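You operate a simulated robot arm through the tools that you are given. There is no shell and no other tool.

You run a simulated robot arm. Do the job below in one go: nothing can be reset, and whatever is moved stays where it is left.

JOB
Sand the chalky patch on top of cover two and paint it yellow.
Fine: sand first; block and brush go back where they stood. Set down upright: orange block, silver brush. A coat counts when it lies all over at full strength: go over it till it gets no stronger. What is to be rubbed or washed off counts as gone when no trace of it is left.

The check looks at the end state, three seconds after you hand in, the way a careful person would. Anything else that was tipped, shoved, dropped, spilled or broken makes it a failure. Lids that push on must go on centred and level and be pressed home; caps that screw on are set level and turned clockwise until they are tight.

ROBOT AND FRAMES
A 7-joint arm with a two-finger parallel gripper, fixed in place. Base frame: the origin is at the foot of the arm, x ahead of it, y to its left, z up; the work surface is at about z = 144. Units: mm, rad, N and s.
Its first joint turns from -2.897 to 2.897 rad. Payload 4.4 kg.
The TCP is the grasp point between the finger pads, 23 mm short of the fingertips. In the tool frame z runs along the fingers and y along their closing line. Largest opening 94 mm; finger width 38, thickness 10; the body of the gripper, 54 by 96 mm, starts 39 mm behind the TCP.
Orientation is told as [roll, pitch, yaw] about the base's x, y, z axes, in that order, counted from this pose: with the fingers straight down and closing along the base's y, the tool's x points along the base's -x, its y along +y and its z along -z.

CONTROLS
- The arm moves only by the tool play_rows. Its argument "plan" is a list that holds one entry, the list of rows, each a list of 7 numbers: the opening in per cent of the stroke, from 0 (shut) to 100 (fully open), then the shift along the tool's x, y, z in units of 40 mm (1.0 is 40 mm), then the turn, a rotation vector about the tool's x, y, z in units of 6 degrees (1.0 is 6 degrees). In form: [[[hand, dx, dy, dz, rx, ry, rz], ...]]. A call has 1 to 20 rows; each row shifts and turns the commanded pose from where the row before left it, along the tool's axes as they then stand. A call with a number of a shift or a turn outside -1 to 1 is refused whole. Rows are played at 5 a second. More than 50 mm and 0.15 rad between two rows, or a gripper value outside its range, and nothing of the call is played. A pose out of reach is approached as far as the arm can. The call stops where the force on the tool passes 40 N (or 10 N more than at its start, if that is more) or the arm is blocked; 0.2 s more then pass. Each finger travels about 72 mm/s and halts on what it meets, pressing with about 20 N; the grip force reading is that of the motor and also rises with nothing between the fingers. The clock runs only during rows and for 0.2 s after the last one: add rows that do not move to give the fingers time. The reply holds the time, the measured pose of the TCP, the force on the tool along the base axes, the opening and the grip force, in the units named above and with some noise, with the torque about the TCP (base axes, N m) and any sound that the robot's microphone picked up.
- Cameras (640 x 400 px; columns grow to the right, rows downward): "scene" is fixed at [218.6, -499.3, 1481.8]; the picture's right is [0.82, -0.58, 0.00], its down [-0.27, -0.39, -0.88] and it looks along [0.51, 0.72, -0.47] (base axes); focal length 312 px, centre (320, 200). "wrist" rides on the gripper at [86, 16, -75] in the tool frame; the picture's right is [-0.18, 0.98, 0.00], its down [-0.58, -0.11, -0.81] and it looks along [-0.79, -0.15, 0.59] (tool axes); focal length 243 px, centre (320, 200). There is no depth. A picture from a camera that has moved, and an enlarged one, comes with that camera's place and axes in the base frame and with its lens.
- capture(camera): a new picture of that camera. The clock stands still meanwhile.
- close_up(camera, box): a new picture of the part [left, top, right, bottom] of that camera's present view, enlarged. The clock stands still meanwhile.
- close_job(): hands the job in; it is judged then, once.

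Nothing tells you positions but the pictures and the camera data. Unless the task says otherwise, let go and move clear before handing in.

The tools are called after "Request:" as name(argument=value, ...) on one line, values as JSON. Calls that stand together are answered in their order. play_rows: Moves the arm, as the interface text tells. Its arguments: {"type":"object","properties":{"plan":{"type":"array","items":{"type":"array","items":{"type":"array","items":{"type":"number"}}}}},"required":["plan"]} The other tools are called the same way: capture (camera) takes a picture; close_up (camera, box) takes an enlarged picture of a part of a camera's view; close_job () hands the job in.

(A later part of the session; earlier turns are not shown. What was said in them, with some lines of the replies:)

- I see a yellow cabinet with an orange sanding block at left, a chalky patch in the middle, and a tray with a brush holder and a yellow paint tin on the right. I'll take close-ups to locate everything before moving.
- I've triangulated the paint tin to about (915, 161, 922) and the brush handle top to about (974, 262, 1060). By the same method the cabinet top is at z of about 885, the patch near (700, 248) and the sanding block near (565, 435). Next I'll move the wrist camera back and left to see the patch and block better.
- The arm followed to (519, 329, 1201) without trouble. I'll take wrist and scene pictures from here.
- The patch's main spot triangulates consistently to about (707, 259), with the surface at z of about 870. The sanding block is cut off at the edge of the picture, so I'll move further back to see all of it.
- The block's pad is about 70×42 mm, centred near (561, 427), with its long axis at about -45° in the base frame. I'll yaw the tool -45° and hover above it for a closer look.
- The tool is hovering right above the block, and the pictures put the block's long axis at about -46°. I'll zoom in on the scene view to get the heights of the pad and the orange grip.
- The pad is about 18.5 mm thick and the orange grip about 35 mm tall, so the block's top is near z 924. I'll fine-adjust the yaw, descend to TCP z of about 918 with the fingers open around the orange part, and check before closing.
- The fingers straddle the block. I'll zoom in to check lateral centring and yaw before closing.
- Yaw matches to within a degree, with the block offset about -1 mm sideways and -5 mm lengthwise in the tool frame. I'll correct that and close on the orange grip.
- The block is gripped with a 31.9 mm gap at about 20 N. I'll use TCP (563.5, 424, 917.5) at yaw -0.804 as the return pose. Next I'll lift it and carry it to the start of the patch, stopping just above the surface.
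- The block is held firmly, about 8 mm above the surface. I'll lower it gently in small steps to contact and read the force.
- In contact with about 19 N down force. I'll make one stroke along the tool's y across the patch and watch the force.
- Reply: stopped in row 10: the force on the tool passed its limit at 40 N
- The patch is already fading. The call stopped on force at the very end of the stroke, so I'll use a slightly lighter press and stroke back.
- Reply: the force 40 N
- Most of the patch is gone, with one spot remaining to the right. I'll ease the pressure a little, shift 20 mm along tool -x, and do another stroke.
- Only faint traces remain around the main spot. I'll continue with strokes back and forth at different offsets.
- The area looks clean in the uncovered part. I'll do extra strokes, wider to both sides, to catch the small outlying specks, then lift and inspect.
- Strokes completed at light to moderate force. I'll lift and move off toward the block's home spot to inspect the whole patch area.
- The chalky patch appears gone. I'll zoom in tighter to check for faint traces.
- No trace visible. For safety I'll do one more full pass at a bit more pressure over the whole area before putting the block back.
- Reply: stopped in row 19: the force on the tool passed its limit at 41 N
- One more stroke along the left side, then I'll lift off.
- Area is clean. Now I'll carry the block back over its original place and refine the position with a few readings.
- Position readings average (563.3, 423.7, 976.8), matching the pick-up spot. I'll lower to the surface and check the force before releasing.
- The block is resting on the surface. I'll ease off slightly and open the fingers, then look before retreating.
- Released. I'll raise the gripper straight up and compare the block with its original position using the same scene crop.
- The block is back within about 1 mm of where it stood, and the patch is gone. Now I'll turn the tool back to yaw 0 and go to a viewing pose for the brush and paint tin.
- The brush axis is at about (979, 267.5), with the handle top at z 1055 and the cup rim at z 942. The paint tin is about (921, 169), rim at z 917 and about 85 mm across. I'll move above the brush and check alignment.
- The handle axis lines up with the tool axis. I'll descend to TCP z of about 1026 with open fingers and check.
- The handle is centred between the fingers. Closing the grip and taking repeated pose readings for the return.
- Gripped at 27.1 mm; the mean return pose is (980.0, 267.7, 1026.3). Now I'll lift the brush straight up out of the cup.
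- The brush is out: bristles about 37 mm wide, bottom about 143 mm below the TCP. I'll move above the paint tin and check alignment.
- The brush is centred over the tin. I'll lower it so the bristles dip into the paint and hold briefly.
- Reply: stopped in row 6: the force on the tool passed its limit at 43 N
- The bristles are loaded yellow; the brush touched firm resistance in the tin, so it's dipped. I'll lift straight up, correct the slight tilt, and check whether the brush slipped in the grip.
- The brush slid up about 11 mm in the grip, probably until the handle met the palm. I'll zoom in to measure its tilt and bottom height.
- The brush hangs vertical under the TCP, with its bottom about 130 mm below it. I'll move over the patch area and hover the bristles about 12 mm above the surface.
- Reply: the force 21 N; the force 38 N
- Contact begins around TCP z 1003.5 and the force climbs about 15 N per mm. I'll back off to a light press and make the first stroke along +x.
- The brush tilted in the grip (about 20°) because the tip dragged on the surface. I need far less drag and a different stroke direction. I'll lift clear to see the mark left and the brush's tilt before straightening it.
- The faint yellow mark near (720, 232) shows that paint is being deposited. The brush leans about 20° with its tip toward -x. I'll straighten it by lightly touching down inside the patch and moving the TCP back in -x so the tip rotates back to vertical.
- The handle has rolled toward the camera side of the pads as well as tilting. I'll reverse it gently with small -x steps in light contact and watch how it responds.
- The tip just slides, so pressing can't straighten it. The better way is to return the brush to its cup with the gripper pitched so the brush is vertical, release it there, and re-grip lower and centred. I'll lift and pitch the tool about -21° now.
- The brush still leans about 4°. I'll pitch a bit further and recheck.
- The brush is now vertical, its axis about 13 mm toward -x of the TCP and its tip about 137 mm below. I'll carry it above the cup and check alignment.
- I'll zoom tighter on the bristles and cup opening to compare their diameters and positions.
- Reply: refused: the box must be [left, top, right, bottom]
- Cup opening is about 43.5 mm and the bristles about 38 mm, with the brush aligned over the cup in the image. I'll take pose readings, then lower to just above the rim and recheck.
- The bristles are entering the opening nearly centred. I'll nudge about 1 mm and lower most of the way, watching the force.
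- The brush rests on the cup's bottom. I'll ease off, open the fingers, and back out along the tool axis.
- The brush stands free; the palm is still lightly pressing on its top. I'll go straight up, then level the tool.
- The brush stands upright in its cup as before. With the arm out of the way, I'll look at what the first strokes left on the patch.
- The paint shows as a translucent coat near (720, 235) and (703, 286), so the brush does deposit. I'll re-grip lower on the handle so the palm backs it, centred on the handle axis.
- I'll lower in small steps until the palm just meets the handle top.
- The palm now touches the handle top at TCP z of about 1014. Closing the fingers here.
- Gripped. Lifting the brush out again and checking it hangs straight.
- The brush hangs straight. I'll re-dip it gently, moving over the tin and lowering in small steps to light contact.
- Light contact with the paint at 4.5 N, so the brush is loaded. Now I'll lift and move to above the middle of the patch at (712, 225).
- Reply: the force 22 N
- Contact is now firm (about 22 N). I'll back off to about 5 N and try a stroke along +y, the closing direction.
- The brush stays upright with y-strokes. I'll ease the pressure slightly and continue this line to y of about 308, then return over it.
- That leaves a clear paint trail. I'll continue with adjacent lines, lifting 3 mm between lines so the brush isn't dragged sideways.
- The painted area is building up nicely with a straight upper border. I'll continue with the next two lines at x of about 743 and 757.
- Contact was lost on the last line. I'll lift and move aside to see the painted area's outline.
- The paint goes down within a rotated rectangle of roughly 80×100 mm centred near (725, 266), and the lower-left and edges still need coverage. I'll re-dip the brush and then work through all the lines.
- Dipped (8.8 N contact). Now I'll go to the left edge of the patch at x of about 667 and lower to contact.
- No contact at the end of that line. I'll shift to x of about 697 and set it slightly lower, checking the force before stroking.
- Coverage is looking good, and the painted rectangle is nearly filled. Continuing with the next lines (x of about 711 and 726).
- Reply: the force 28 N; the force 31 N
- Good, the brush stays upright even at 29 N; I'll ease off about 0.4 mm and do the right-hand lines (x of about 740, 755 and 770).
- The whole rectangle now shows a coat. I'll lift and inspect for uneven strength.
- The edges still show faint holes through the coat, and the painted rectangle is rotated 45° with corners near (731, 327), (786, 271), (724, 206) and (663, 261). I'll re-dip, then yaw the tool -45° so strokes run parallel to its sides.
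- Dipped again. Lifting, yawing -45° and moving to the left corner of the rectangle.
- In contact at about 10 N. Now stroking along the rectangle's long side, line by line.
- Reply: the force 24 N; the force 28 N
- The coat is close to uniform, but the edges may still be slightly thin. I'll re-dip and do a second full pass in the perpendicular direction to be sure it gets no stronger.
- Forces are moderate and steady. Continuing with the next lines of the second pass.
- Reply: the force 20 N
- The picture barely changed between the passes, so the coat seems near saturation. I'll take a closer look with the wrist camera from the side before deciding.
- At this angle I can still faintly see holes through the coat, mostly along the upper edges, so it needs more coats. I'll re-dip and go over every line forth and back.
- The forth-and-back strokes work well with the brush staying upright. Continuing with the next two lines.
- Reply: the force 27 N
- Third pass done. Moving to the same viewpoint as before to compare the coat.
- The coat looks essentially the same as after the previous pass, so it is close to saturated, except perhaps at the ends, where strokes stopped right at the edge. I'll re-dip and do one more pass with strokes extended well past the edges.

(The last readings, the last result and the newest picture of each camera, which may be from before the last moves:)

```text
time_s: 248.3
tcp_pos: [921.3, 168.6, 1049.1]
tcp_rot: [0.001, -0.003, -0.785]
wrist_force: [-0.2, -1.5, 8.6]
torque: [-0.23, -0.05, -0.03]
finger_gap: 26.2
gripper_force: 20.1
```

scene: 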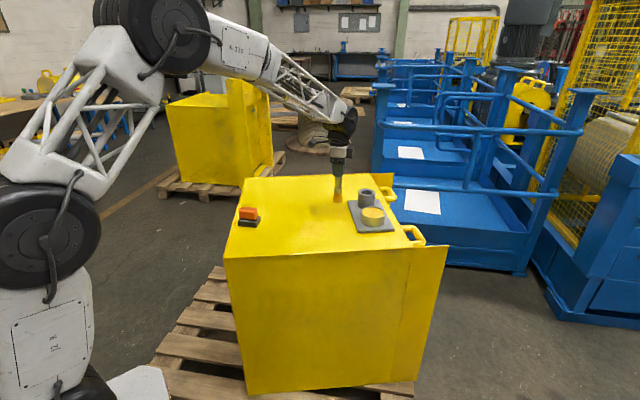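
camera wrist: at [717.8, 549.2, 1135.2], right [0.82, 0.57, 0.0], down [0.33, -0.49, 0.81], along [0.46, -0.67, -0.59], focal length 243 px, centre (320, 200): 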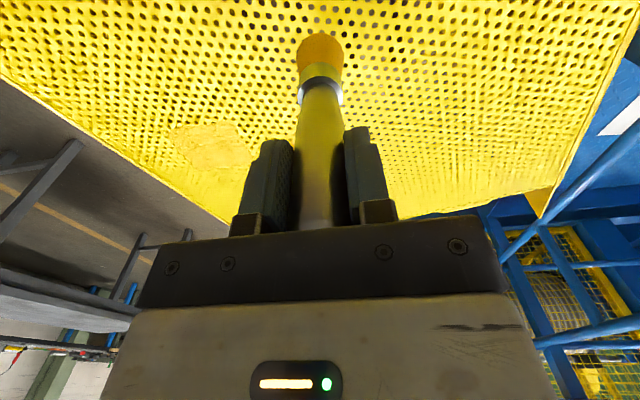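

Request:
play_rows(plan=[[[0, 0, 0, -1, 0, 0, 0], [0, 0.7835, -0.401, 0, 0, 0, 0], [0, 0.7835, -0.401, 0, 0, 0, 0], [0, 0.7835, -0.401, 0, 0, 0, 0], [0, 0.7835, -0.401, 0, 0, 0, 0], [0, 0.7835, -0.401, 0, 0, 0, 0], [0, 0.7835, -0.401, 0, 0, 0, 0], [0, 0.7835, -0.401, 0, 0, 0, 0], [0, 0.7835, -0.401, 0, 0, 0, 0], [0, 0, 0, 0.9, 0, 0, 0], [0, 0, 0, 0.8, 0, 0, 0], [0, 0, 0, 0.3, 0, 0, 0], [0, 0, 0, 0.1, 0, 0, 0], [0, 0, 0, 0.039, 0, 0, 0], [0, 0, 0, 0, 0, 0, 0]]])

Request:
play_rows(plan=[[[0, 0, 0.31, 0, 0, 0, 0], [0, 0, 0.31, 0, 0, 0, 0], [0, 0, 0.31, 0, 0, 0, 0], [0, 0, 0.31, 0, 0, 0, 0], [0, 0, 0.31, 0, 0, 0, 0], [0, 0, 0.31, 0, 0, 0, 0], [0, 0, 0.31, 0, 0, 0, 0], [0, 0, 0.31, 0, 0, 0, 0], [0, 0, 0.31, 0, 0, 0, 0], [0, 0, 0.31, 0, 0, 0, 0], [0, 0, 0, -0.1, 0, 0, 0], [0, -0.34, 0, 0, 0, 0, 0], [0, 0, 0, 0.1, 0, 0, 0], [0, 0, 0, 0, 0, 0, 0]]])

Request:
play_rows(plan=[[[0, 0, -0.31, 0, 0, 0, 0], [0, 0, -0.31, 0, 0, 0, 0], [0, 0, -0.31, 0, 0, 0, 0], [0, 0, -0.31, 0, 0, 0, 0], [0, 0, -0.31, 0, 0, 0, 0], [0, 0, -0.31, 0, 0, 0, 0], [0, 0, -0.31, 0, 0, 0, 0], [0, 0, -0.31, 0, 0, 0, 0], [0, 0, -0.31, 0, 0, 0, 0], [0, 0, -0.31, 0, 0, 0, 0], [0, 0, 0, -0.1, 0, 0, 0], [0, -0.34, 0, 0, 0, 0, 0], [0, 0, 0, 0.1, 0, 0, 0], [0, 0, 0, 0, 0, 0, 0]]])

Request:
close_up(camera="scene", box=[270, 185, 344, 245])

```text
time_s: 251.5
tcp_pos: [654.1, 255.2, 1002.7]
tcp_rot: [0.002, -0.002, -0.785]
wrist_force: [-3.2, 2.2, 13.0]
torque: [0.28, 0.39, -0.04]
finger_gap: 26.1
gripper_force: 20.0
```

```text
time_s: 254.5
tcp_pos: [751.0, 332.9, 1002.8]
tcp_rot: [0.0, -0.002, -0.782]
wrist_force: [-1.9, 1.2, 4.6]
torque: [0.11, 0.15, 0.01]
finger_gap: 26.4
gripper_force: 19.8
```

```text
time_s: 257.5
tcp_pos: [672.5, 235.7, 1002.6]
tcp_rot: [0.001, 0.002, -0.785]
wrist_force: [-3.5, -0.3, 16.2]
torque: [-0.18, 0.4, -0.01]
finger_gap: 26.4
gripper_force: 19.7
```

```text
6.67 times, centred on (307, 215) of scene
camera zoom: at [218.6, -499.3, 1481.8], right [0.82, -0.58, 0.0], down [-0.27, -0.39, -0.88], along [0.51, 0.72, -0.47], focal length 2082 px, centre (407, 100)
```

zoom: 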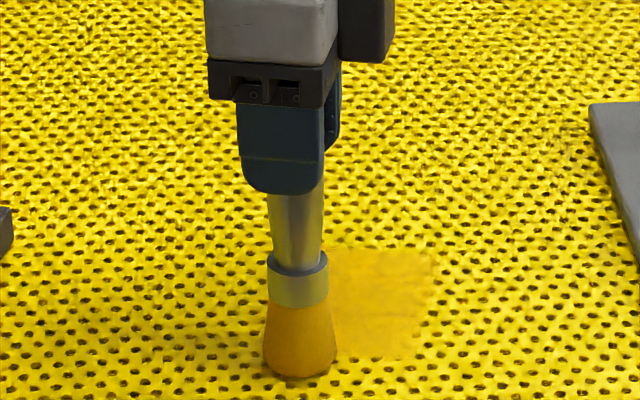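

Request:
play_rows(plan=[[[0, 0, 0.31, 0, 0, 0, 0], [0, 0, 0.31, 0, 0, 0, 0], [0, 0, 0.31, 0, 0, 0, 0], [0, 0, 0.31, 0, 0, 0, 0], [0, 0, 0.31, 0, 0, 0, 0], [0, 0, 0.31, 0, 0, 0, 0], [0, 0, 0.31, 0, 0, 0, 0], [0, 0, 0.31, 0, 0, 0, 0], [0, 0, 0.31, 0, 0, 0, 0], [0, 0, 0.31, 0, 0, 0, 0], [0, 0, 0, -0.1, 0, 0, 0], [0, -0.34, 0, 0, 0, 0, 0], [0, 0, 0, 0.1, 0, 0, 0], [0, 0, 0, 0, 0, 0, 0]]])

Request:
play_rows(plan=[[[0, 0, -0.31, 0, 0, 0, 0], [0, 0, -0.31, 0, 0, 0, 0], [0, 0, -0.31, 0, 0, 0, 0], [0, 0, -0.31, 0, 0, 0, 0], [0, 0, -0.31, 0, 0, 0, 0], [0, 0, -0.31, 0, 0, 0, 0], [0, 0, -0.31, 0, 0, 0, 0], [0, 0, -0.31, 0, 0, 0, 0], [0, 0, -0.31, 0, 0, 0, 0], [0, 0, -0.31, 0, 0, 0, 0], [0, 0, 0, -0.1, 0, 0, 0], [0, -0.34, 0, 0, 0, 0, 0], [0, 0, 0, 0.1, 0, 0, 0], [0, 0, 0, 0, 0, 0, 0]]])

Request:
play_rows(plan=[[[0, 0, 0.31, 0, 0, 0, 0], [0, 0, 0.31, 0, 0, 0, 0], [0, 0, 0.31, 0, 0, 0, 0], [0, 0, 0.31, 0, 0, 0, 0], [0, 0, 0.31, 0, 0, 0, 0], [0, 0, 0.31, 0, 0, 0, 0], [0, 0, 0.31, 0, 0, 0, 0], [0, 0, 0.31, 0, 0, 0, 0], [0, 0, 0.31, 0, 0, 0, 0], [0, 0, 0.31, 0, 0, 0, 0], [0, 0, 0, -0.1, 0, 0, 0], [0, -0.34, 0, 0, 0, 0, 0], [0, 0, 0, 0.1, 0, 0, 0], [0, 0, 0, 0, 0, 0, 0]]])

Request:
play_rows(plan=[[[0, 0, -0.31, 0, 0, 0, 0], [0, 0, -0.31, 0, 0, 0, 0], [0, 0, -0.31, 0, 0, 0, 0], [0, 0, -0.31, 0, 0, 0, 0], [0, 0, -0.31, 0, 0, 0, 0], [0, 0, -0.31, 0, 0, 0, 0], [0, 0, -0.31, 0, 0, 0, 0], [0, 0, -0.31, 0, 0, 0, 0], [0, 0, -0.31, 0, 0, 0, 0], [0, 0, -0.31, 0, 0, 0, 0], [0, 0, 0, -0.1, 0, 0, 0], [0, -0.34, 0, 0, 0, 0, 0], [0, 0, 0, 0.1, 0, 0, 0], [0, 0, 0, 0, 0, 0, 0]]])

Request:
close_up(camera="scene", box=[270, 185, 344, 245])

```text
time_s: 260.5
tcp_pos: [769.5, 313.4, 1003.9]
tcp_rot: [0.002, -0.002, -0.784]
wrist_force: [-2.2, 2.5, 9.3]
torque: [0.23, 0.37, 0.02]
finger_gap: 26.2
gripper_force: 19.7
```

```text
time_s: 263.5
tcp_pos: [691.4, 216.5, 1001.6]
tcp_rot: [0.002, -0.001, -0.783]
wrist_force: [-4.5, -0.9, 16.0]
torque: [-0.22, 0.34, -0.01]
finger_gap: 26.5
gripper_force: 20.0
```

```text
time_s: 266.5
tcp_pos: [787.8, 293.9, 1002.9]
tcp_rot: [0.001, -0.001, -0.784]
wrist_force: [-3.1, 0.9, 12.3]
torque: [0.18, 0.37, -0.01]
finger_gap: 26.7
gripper_force: 20.0
```

```text
time_s: 269.5
tcp_pos: [710.6, 196.2, 1002.8]
tcp_rot: [0.001, 0.0, -0.783]
wrist_force: [-1.9, -1.9, 9.6]
torque: [-0.24, 0.3, 0.0]
finger_gap: 26.2
gripper_force: 20.0
```

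```text
6.67 times, centred on (307, 215) of scene
camera zoom: at [218.6, -499.3, 1481.8], right [0.82, -0.58, 0.0], down [-0.27, -0.39, -0.88], along [0.51, 0.72, -0.47], focal length 2082 px, centre (407, 100)
```

zoom: 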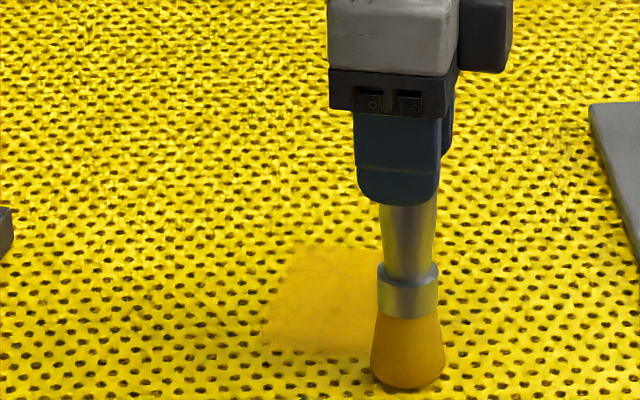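

Request:
play_rows(plan=[[[0, 0, 0.31, 0, 0, 0, 0], [0, 0, 0.31, 0, 0, 0, 0], [0, 0, 0.31, 0, 0, 0, 0], [0, 0, 0.31, 0, 0, 0, 0], [0, 0, 0.31, 0, 0, 0, 0], [0, 0, 0.31, 0, 0, 0, 0], [0, 0, 0.31, 0, 0, 0, 0], [0, 0, 0.31, 0, 0, 0, 0], [0, 0, 0.31, 0, 0, 0, 0], [0, 0, 0.31, 0, 0, 0, 0], [0, 0, 0, -0.1, 0, 0, 0], [0, -0.25, 0, 0, 0, 0, 0], [0, 0, 0, 0.104, 0, 0, 0], [0, 0, 0, 0, 0, 0, 0]]])

Request:
play_rows(plan=[[[0, 0, -0.31, 0, 0, 0, 0], [0, 0, -0.31, 0, 0, 0, 0], [0, 0, -0.31, 0, 0, 0, 0], [0, 0, -0.31, 0, 0, 0, 0], [0, 0, -0.31, 0, 0, 0, 0], [0, 0, -0.31, 0, 0, 0, 0], [0, 0, -0.31, 0, 0, 0, 0], [0, 0, -0.31, 0, 0, 0, 0], [0, 0, -0.31, 0, 0, 0, 0], [0, 0, 0, -0.6, 0, 0, 0], [0, 0, 0, -0.9, 0, 0, 0], [0, 0, 0, 0, 0, 0, 0]]])

```text
time_s: 272.5
tcp_pos: [803.4, 277.5, 1001.7]
tcp_rot: [0.001, -0.001, -0.784]
wrist_force: [-2.4, 0.9, 8.1]
torque: [0.08, 0.18, 0.01]
finger_gap: 26.4
gripper_force: 20.1
```

```text
time_s: 275.1
tcp_pos: [726.1, 197.1, 1062.3]
tcp_rot: [0.001, -0.002, -0.783]
wrist_force: [0.2, 0.2, -1.4]
torque: [0.0, -0.01, 0.01]
finger_gap: 26.5
gripper_force: 19.9
```

Request:
play_rows(plan=[[[0, 0.527, 0.7125, 0, 0, 0, 0], [0, 0.527, 0.7125, 0, 0, 0, 0], [0, 0.527, 0.7125, 0, 0, 0, 0], [0, 0.527, 0.7125, 0, 0, 0, 0], [0, 0.527, 0.7125, 0, 0, 0, 0], [0, 0.527, 0.7125, 0, 0, 0, 0], [0, 0.527, 0.7125, 0, 0, 0, 0], [0, 0.527, 0.7125, 0, 0, 0, 0], [0, 0, 0, 0, 0, 0, 0]]])

Request:
close_up(camera="wrist", box=[165, 110, 255, 175])

Request:
close_up(camera="scene", box=[295, 213, 331, 240])

```text
time_s: 277.1
tcp_pos: [766.9, 479.5, 1062.5]
tcp_rot: [-0.002, -0.002, -0.784]
wrist_force: [-0.3, 0.1, -0.5]
torque: [-0.03, 0.0, 0.0]
finger_gap: 26.4
gripper_force: 20.1
```

```text
6.15 times, centred on (210, 142) of wrist
camera zoom: at [717.1, 552.3, 1135.4], right [0.82, 0.57, 0.0], down [0.33, -0.49, 0.81], along [0.46, -0.67, -0.59], focal length 1493 px, centre (997, 554)
```

zoom: 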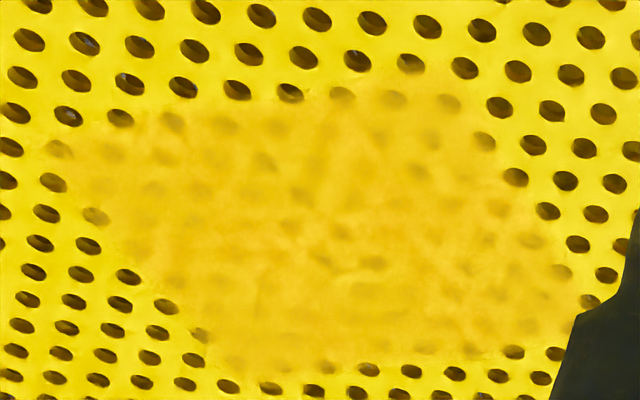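

```text
14.81 times, centred on (313, 226) of scene
camera zoom: at [218.6, -499.3, 1481.8], right [0.82, -0.58, 0.0], down [-0.27, -0.39, -0.88], along [0.51, 0.72, -0.47], focal length 4626 px, centre (424, -193)
```

zoom: 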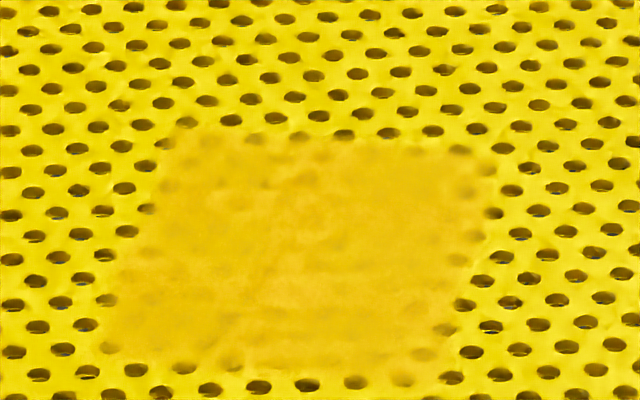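

No further change from the last pass, so the coat is at full strength everywhere in the rectangle. Now I'll return the brush: raise, yaw back to 0, and go above the cup.

Request:
play_rows(plan=[[[0, 0, 0, -0.8, 0, 0, 0], [0, 0, 0, -0.8, 0, 0, 0], [0, 0, 0, 0, 0, 0, -0.9375], [0, 0, 0, 0, 0, 0, -0.9375], [0, 0, 0, 0, 0, 0, -0.9375], [0, 0, 0, 0, 0, 0, -0.9375], [0, 0, 0, 0, 0, 0, -0.9375], [0, 0, 0, 0, 0, 0, -0.9375], [0, 0, 0, 0, 0, 0, -0.9375], [0, 0, 0, 0, 0, 0, -0.9375], [0, -0.669, -0.66, 0, 0, 0, 0], [0, -0.669, -0.66, 0, 0, 0, 0], [0, -0.669, -0.66, 0, 0, 0, 0], [0, -0.669, -0.66, 0, 0, 0, 0], [0, -0.669, -0.66, 0, 0, 0, 0], [0, -0.669, -0.66, 0, 0, 0, 0], [0, -0.669, -0.66, 0, 0, 0, 0], [0, -0.669, -0.66, 0, 0, 0, 0], [0, 0, 0, 0, 0, 0, 0]]])

Request:
play_rows(plan=[[[0, 0, 0, 0, 0, 0, 0]]])

Request:
play_rows(plan=[[[0, 0, 0, 0, 0, 0, 0]]])

Request:
close_up(camera="scene", box=[358, 160, 390, 200])

Request:
capture(camera="wrist")

Request:
close_up(camera="wrist", box=[260, 0, 380, 75])

```text
time_s: 281.1
tcp_pos: [982.5, 268.1, 1125.3]
tcp_rot: [-0.002, -0.002, 0.0]
wrist_force: [-0.5, 0.1, -0.4]
torque: [-0.04, 0.0, -0.03]
finger_gap: 26.2
gripper_force: 20.0
```

```text
time_s: 281.5
tcp_pos: [983.0, 269.1, 1126.2]
tcp_rot: [-0.002, 0.001, -0.001]
wrist_force: [-0.6, 0.5, -1.3]
torque: [-0.03, 0.0, -0.02]
finger_gap: 26.6
gripper_force: 20.4
```

```text
time_s: 281.9
tcp_pos: [982.6, 269.1, 1126.1]
tcp_rot: [-0.002, -0.001, 0.001]
wrist_force: [-0.3, 0.4, -0.7]
torque: [0.01, 0.01, -0.03]
finger_gap: 26.3
gripper_force: 20.0
```

```text
10.00 times, centred on (374, 180) of scene
camera zoom: at [218.6, -499.3, 1481.8], right [0.82, -0.58, 0.0], down [-0.27, -0.39, -0.88], along [0.51, 0.72, -0.47], focal length 3122 px, centre (-220, 400)
```

zoom: 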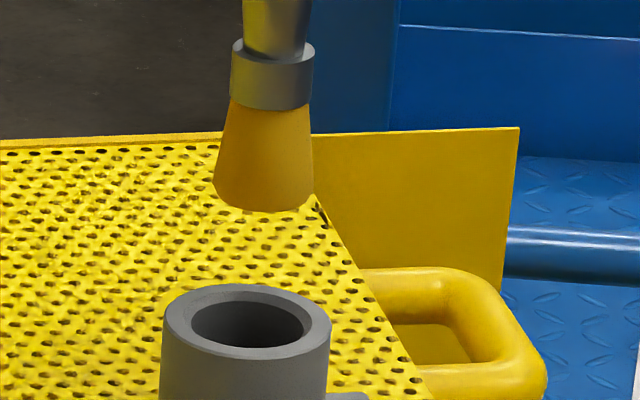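

```text
taken
camera wrist: at [895.6, 284.4, 1200.0], right [0.18, 0.98, 0.0], down [0.58, -0.11, 0.81], along [0.79, -0.15, -0.59], focal length 243 px, centre (320, 200)
```

wrist: 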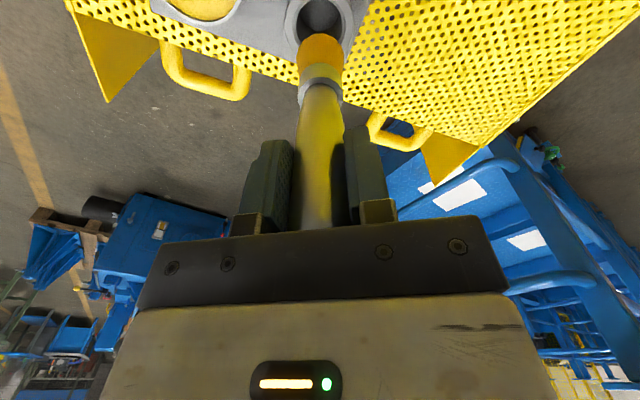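

```text
5.33 times, centred on (320, 38) of wrist
camera zoom: at [895.6, 284.4, 1200.0], right [0.18, 0.98, 0.0], down [0.58, -0.11, 0.81], along [0.79, -0.15, -0.59], focal length 1294 px, centre (320, 1067)
```

zoom: 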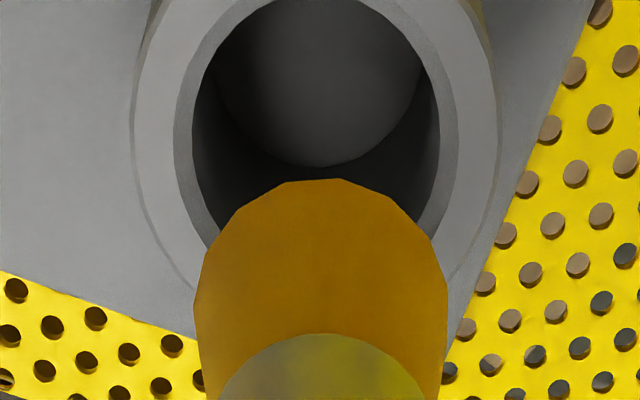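

Both cameras show the cup: I need to shift about -3.4 mm in x and -0.8 mm in y. I'll adjust, lower to just above the rim and check.

Request:
play_rows(plan=[[[0, 0.085, -0.02, 0, 0, 0, 0], [0, 0, 0, 0.5, 0, 0, 0], [0, 0, 0, 0.5, 0, 0, 0], [0, 0, 0, 0.15, 0, 0, 0], [0, 0, 0, 0, 0, 0, 0], [0, 0, 0, 0, 0, 0, 0]]])

Request:
close_up(camera="scene", box=[358, 165, 390, 205])

Request:
close_up(camera="wrist", box=[250, 0, 390, 88])

```text
time_s: 283.3
tcp_pos: [979.8, 267.2, 1080.3]
tcp_rot: [-0.002, -0.002, 0.001]
wrist_force: [0.4, -0.3, -0.4]
torque: [0.0, 0.02, 0.0]
finger_gap: 26.4
gripper_force: 20.3
```

```text
10.00 times, centred on (374, 185) of scene
camera zoom: at [218.6, -499.3, 1481.8], right [0.82, -0.58, 0.0], down [-0.27, -0.39, -0.88], along [0.51, 0.72, -0.47], focal length 3122 px, centre (-220, 350)
```

zoom: 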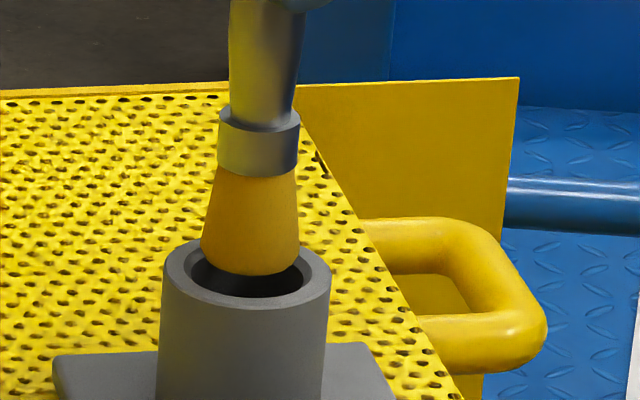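

```text
4.55 times, centred on (320, 44) of wrist
camera zoom: at [892.3, 283.4, 1154.4], right [0.18, 0.98, 0.0], down [0.58, -0.11, 0.81], along [0.79, -0.15, -0.59], focal length 1103 px, centre (320, 909)
```

zoom: 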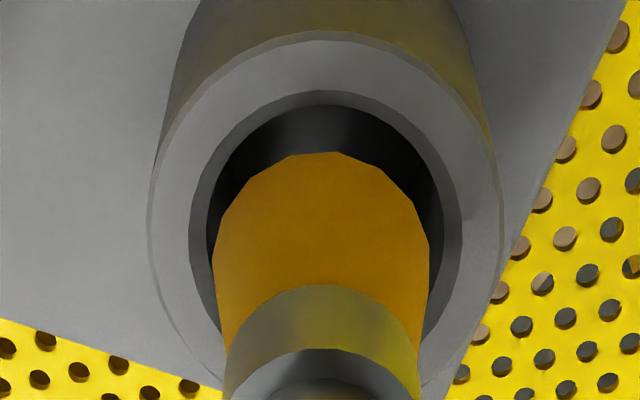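

Well centred. Lowering into the cup, with slow steps near the bottom.

Request:
play_rows(plan=[[[0, 0, 0.01, 0.25, 0, 0, 0], [0, 0, 0, 0.4, 0, 0, 0], [0, 0, 0, 0.4, 0, 0, 0], [0, 0, 0, 0.35, 0, 0, 0], [0, 0, 0, 0.1, 0, 0, 0], [0, 0, 0, 0, 0, 0, 0]]])

Request:
play_rows(plan=[[[0, 0, 0, 0.05, 0, 0, 0], [0, 0, 0, 0.025, 0, 0, 0], [0, 0, 0, 0, 0, 0, 0]]])

Request:
play_rows(plan=[[[0, 0, 0, 0.025, 0, 0, 0], [0, 0, 0, 0, 0, 0, 0]]])

```text
time_s: 284.7
tcp_pos: [978.2, 267.8, 1020.2]
tcp_rot: [-0.002, -0.002, 0.001]
wrist_force: [-0.1, -0.4, -0.5]
torque: [-0.03, -0.01, 0.01]
finger_gap: 26.3
gripper_force: 19.9
```

```text
time_s: 285.5
tcp_pos: [980.1, 267.8, 1017.9]
tcp_rot: [-0.002, -0.003, 0.0]
wrist_force: [0.1, 0.0, 0.3]
torque: [0.02, -0.04, 0.02]
finger_gap: 26.2
gripper_force: 20.5
```

```text
time_s: 286.1
tcp_pos: [978.9, 268.4, 1017.1]
tcp_rot: [-0.002, -0.003, 0.001]
wrist_force: [0.3, -0.5, -0.9]
torque: [0.04, 0.0, 0.0]
finger_gap: 26.3
gripper_force: 19.8
```

Request:
play_rows(plan=[[[0, 0, 0, 0.025, 0, 0, 0], [0, 0, 0, 0, 0, 0, 0]]])

Request:
play_rows(plan=[[[0, 0, 0, 0.02, 0, 0, 0], [0, 0, 0, 0, 0, 0, 0]]])

Request:
play_rows(plan=[[[0, 0, 0, 0.0125, 0, 0, 0], [0, 0, 0, 0, 0, 0, 0]]])

```text
time_s: 286.7
tcp_pos: [978.7, 267.3, 1015.5]
tcp_rot: [-0.002, -0.002, -0.002]
wrist_force: [-0.3, 0.8, -1.2]
torque: [0.02, 0.04, 0.01]
finger_gap: 26.6
gripper_force: 20.1
```

```text
time_s: 287.3
tcp_pos: [979.0, 268.2, 1015.2]
tcp_rot: [-0.002, -0.002, 0.0]
wrist_force: [-0.5, 0.2, 3.3]
torque: [0.07, 0.06, -0.04]
finger_gap: 26.3
gripper_force: 20.1
```

```text
time_s: 287.9
tcp_pos: [979.6, 267.7, 1015.6]
tcp_rot: [-0.002, -0.002, -0.001]
wrist_force: [-1.5, 1.8, 9.3]
torque: [0.25, 0.32, -0.01]
finger_gap: 26.4
gripper_force: 19.8
```

The brush touches the cup bottom. I'll ease off, open the fingers and rise straight up.

Request:
play_rows(plan=[[[0, 0, 0, -0.008, 0, 0, 0], [0, 0, 0, 0, 0, 0, 0], [50, 0, 0, 0, 0, 0, 0], [100, 0, 0, 0, 0, 0, 0], [100, 0, 0, 0, 0, 0, 0], [100, 0, 0, 0, 0, 0, 0], [100, 0, 0, -0.05, 0, 0, 0], [100, 0, 0, -0.1, 0, 0, 0], [100, 0, 0, 0, 0, 0, 0]]])

Request:
close_up(camera="scene", box=[345, 160, 405, 240])

Request:
capture(camera="wrist")

```text
time_s: 289.9
tcp_pos: [979.1, 266.7, 1019.8]
tcp_rot: [-0.002, -0.003, 0.0]
wrist_force: [0.3, 0.2, -0.7]
torque: [0.0, 0.0, -0.01]
finger_gap: 94.2
gripper_force: 0.1
```

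```text
5.00 times, centred on (375, 200) of scene
camera zoom: at [218.6, -499.3, 1481.8], right [0.82, -0.58, 0.0], down [-0.27, -0.39, -0.88], along [0.51, 0.72, -0.47], focal length 1561 px, centre (45, 200)
```

zoom: 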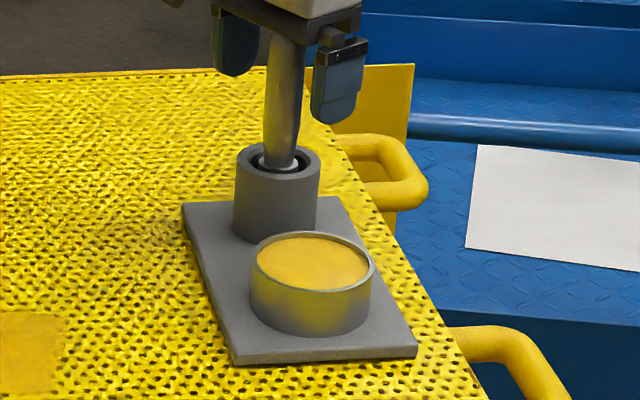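

```text
taken
camera wrist: at [891.7, 283.6, 1093.7], right [0.18, 0.98, 0.0], down [0.58, -0.11, 0.81], along [0.79, -0.15, -0.59], focal length 243 px, centre (320, 200)
```

wrist: 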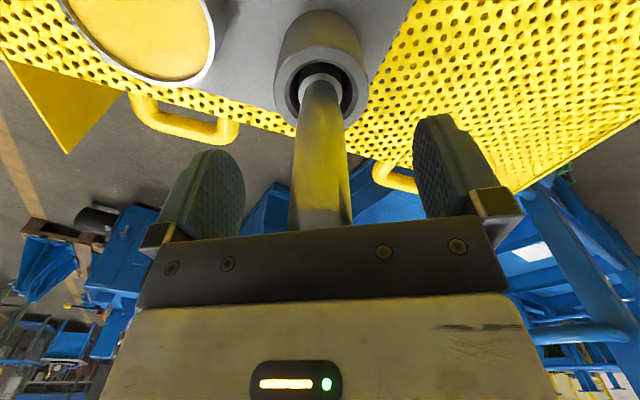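

Released cleanly, with the brush standing in its cup. I'll rise well clear, then back off to view everything.

Request:
play_rows(plan=[[[100, 0, 0, -0.4, 0, 0, 0], [100, 0, 0, -0.8, 0, 0, 0], [100, 0, 0, -0.9, 0, 0, 0], [100, 0, 0, -0.9, 0, 0, 0], [100, 0, 0, -0.9, 0, 0, 0], [100, 0.9, 0, 0, 0, 0, 0], [100, 0.9, 0, 0, 0, 0, 0], [100, 0.9, 0.1, 0, 0, 0, 0], [100, 0.9, 0.1, 0, 0, 0, 0], [100, 0.9, 0.1, 0, 0, 0, 0], [100, 0.9, 0.1, 0, 0, 0, 0], [100, 0.9, 0.1, 0, 0, 0, 0], [100, 0.9, 0.1, 0, 0, 0, 0], [100, 0.9, 0.1, 0, 0, 0, 0], [100, 0, 0, 0, 0, 0, 0]]])

Request:
close_up(camera="scene", box=[345, 160, 405, 240])

Request:
capture(camera="wrist")

Request:
capture(camera="scene")

```text
time_s: 293.1
tcp_pos: [655.4, 295.1, 1176.6]
tcp_rot: [-0.002, -0.002, 0.0]
wrist_force: [0.3, 0.6, 0.4]
torque: [-0.03, -0.02, -0.01]
finger_gap: 94.1
gripper_force: 0.0
```

```text
5.00 times, centred on (375, 200) of scene
camera zoom: at [218.6, -499.3, 1481.8], right [0.82, -0.58, 0.0], down [-0.27, -0.39, -0.88], along [0.51, 0.72, -0.47], focal length 1561 px, centre (45, 200)
```

zoom: 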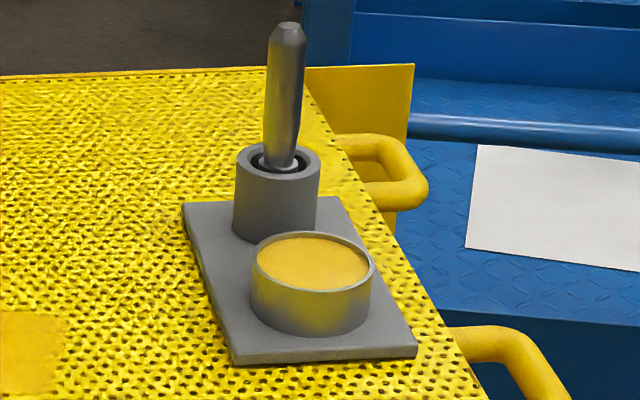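

```text
taken
camera wrist: at [568.0, 311.0, 1248.8], right [0.18, 0.98, 0.0], down [0.58, -0.11, 0.81], along [0.79, -0.15, -0.59], focal length 243 px, centre (320, 200)
```

wrist: 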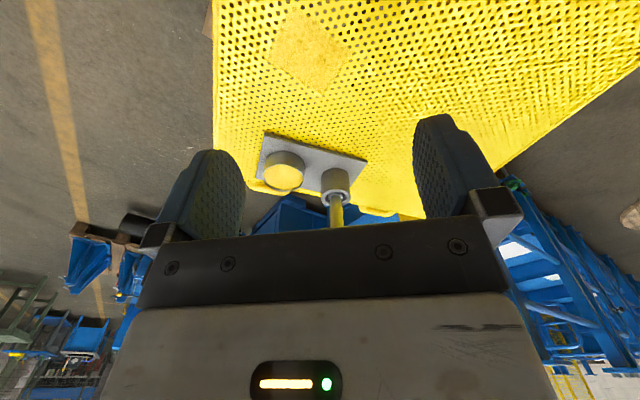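

```text
taken
```

scene: 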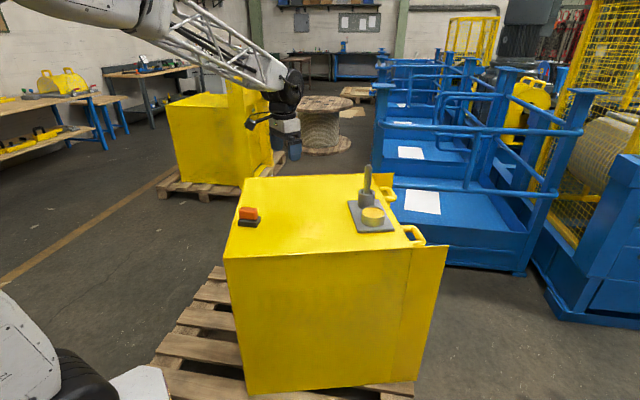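

The brush stands as it did at the start. For a final check of the coat I'll bring the empty gripper lower for an unobstructed close wrist view of the painted area.

Request:
play_rows(plan=[[[100, 0.075, -0.075, 0.8, 0, 0, 0], [100, 0.075, -0.075, 0.8, 0, 0, 0], [100, 0.075, -0.075, 0.8, 0, 0, 0], [100, 0.075, -0.075, 0.8, 0, 0, 0], [100, 0.075, -0.075, 0.8, 0, 0, 0], [100, 0, 0, 0, 0, 0, 0]]])

Request:
capture(camera="wrist")

Request:
close_up(camera="wrist", box=[250, 60, 410, 170])

```text
time_s: 294.5
tcp_pos: [639.6, 280.8, 1016.1]
tcp_rot: [-0.001, -0.001, 0.0]
wrist_force: [-0.3, 0.0, 0.0]
torque: [0.01, 0.0, 0.0]
finger_gap: 93.6
gripper_force: 0.0
```

```text
taken
camera wrist: at [552.9, 296.1, 1089.1], right [0.18, 0.98, 0.0], down [0.58, -0.11, 0.81], along [0.79, -0.15, -0.59], focal length 243 px, centre (320, 200)
```

wrist: 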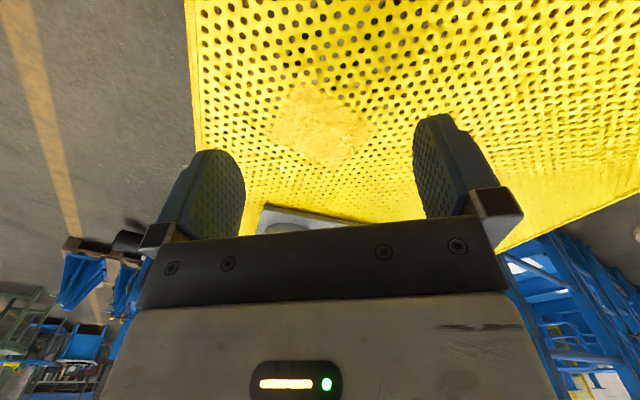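

```text
3.64 times, centred on (330, 115) of wrist
camera zoom: at [552.9, 296.1, 1089.1], right [0.18, 0.98, 0.0], down [0.58, -0.11, 0.81], along [0.79, -0.15, -0.59], focal length 882 px, centre (284, 509)
```

zoom: 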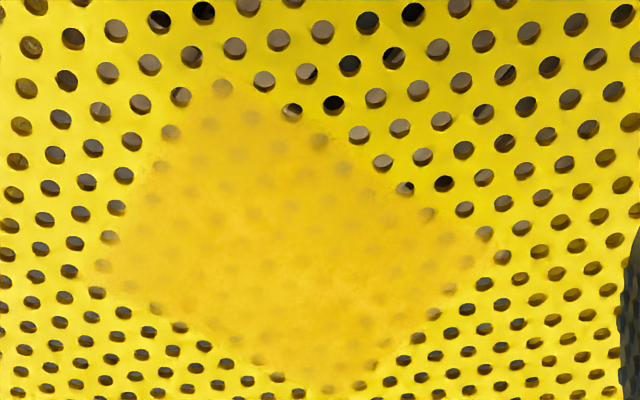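

Request:
close_up(camera="wrist", box=[270, 75, 340, 120])

Request:
close_up(camera="wrist", box=[310, 110, 380, 165])

```text
8.89 times, centred on (305, 98) of wrist
camera zoom: at [552.9, 296.1, 1089.1], right [0.18, 0.98, 0.0], down [0.58, -0.11, 0.81], along [0.79, -0.15, -0.59], focal length 2157 px, centre (453, 1111)
```

zoom: 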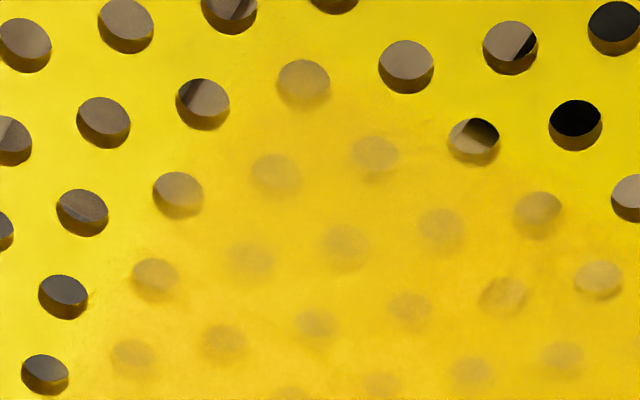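

```text
7.27 times, centred on (345, 138) of wrist
camera zoom: at [552.9, 296.1, 1089.1], right [0.18, 0.98, 0.0], down [0.58, -0.11, 0.81], along [0.79, -0.15, -0.59], focal length 1764 px, centre (138, 654)
```

zoom: 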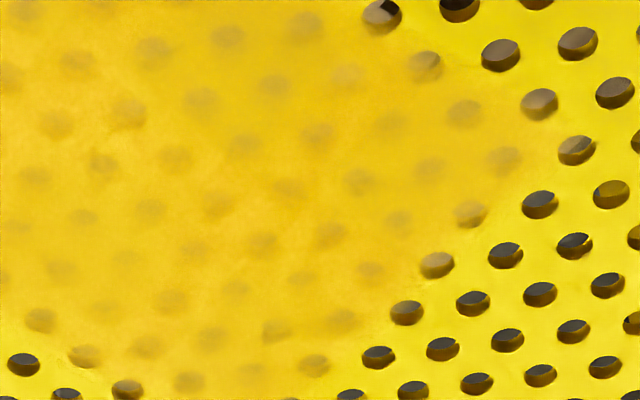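

The coat is even across the rectangle; its soft border and the faint texture haven't changed over the last passes, so it is saturated. I'll raise the arm clear and do a last check of the block, tray and cover.

Request:
play_rows(plan=[[[100, 0, 0, -0.9, 0, 0, 0], [100, 0, 0, -0.9, 0, 0, 0], [100, 0, 0, -0.9, 0, 0, 0], [100, 0, 0, -0.9, 0, 0, 0], [100, 0.6, 0, -0.7, 0, 0, 0], [100, 0.6, 0, -0.7, 0, 0, 0], [100, 0, 0, 0, 0, 0, 0]]])

Request:
close_up(camera="scene", box=[220, 150, 440, 288])

Request:
close_up(camera="scene", box=[330, 155, 420, 245])

Request:
close_up(camera="scene", box=[230, 200, 270, 230])

```text
time_s: 296.1
tcp_pos: [591.5, 281.2, 1215.7]
tcp_rot: [-0.001, -0.001, 0.001]
wrist_force: [1.4, -0.1, -0.2]
torque: [-0.01, 0.0, 0.0]
finger_gap: 93.9
gripper_force: 0.1
```

```text
2.90 times, centred on (330, 219) of scene
camera zoom: at [218.6, -499.3, 1481.8], right [0.82, -0.58, 0.0], down [-0.27, -0.39, -0.88], along [0.51, 0.72, -0.47], focal length 905 px, centre (291, 145)
```

zoom: 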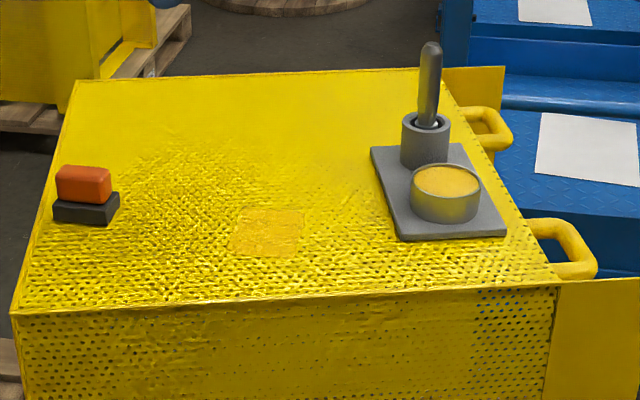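

```text
4.44 times, centred on (375, 200) of scene
camera zoom: at [218.6, -499.3, 1481.8], right [0.82, -0.58, 0.0], down [-0.27, -0.39, -0.88], along [0.51, 0.72, -0.47], focal length 1388 px, centre (76, 200)
```

zoom: 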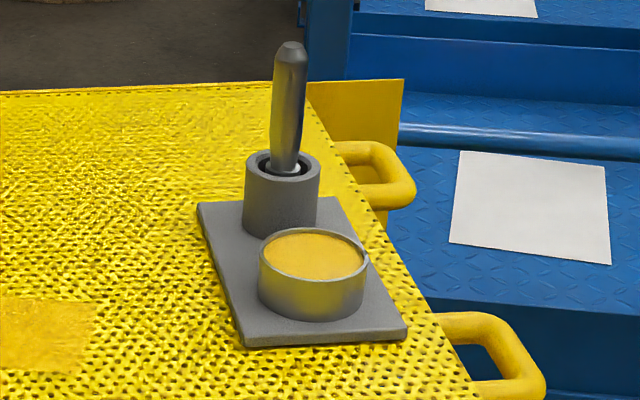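

```text
13.33 times, centred on (250, 215) of scene
camera zoom: at [218.6, -499.3, 1481.8], right [0.82, -0.58, 0.0], down [-0.27, -0.39, -0.88], along [0.51, 0.72, -0.47], focal length 4163 px, centre (1253, 0)
```

zoom: 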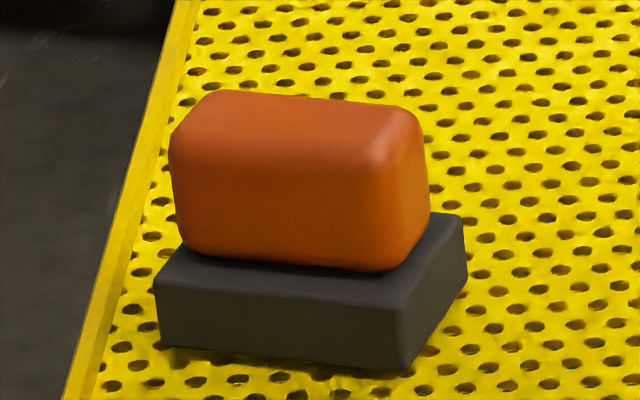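

The block sits where it stood, the brush is upright in its cup, and the tray and tin haven't moved. The chalky patch is sanded off and fully painted, and the gripper is open and clear. I'm handing in the job.

Request:
close_job()

```text
The job is handed in.
```

I sanded the chalky patch on top of the cover away and painted the area yellow, then handed the job in. I haven't seen the check's verdict.

- **Sanding:** after the last pass, close-up pictures showed no trace of the chalk.
- **Paint:** the coat covers a roughly 80 × 92 mm rectangle over the patch. I re-dipped and went over it until two more passes made no visible difference. Faint outlines of the holes in the cover still show through, a bit more at the edges. I took that as the coat's limit because it had stopped changing.
- **Block and brush:** the orange block is upright, within about 1 mm of where it started. The silver brush stands upright in its cup.
- **Brush trouble:** on the first stroke the brush tilted in the grip. I put it back in the cup, took a lower hold and finished the painting that way.
- **Which cover:** I saw no label reading "cover two". I worked on the near yellow one, the only one where I could see a chalky patch.

The tray and paint tin did not move, and the gripper is open and clear of everything.
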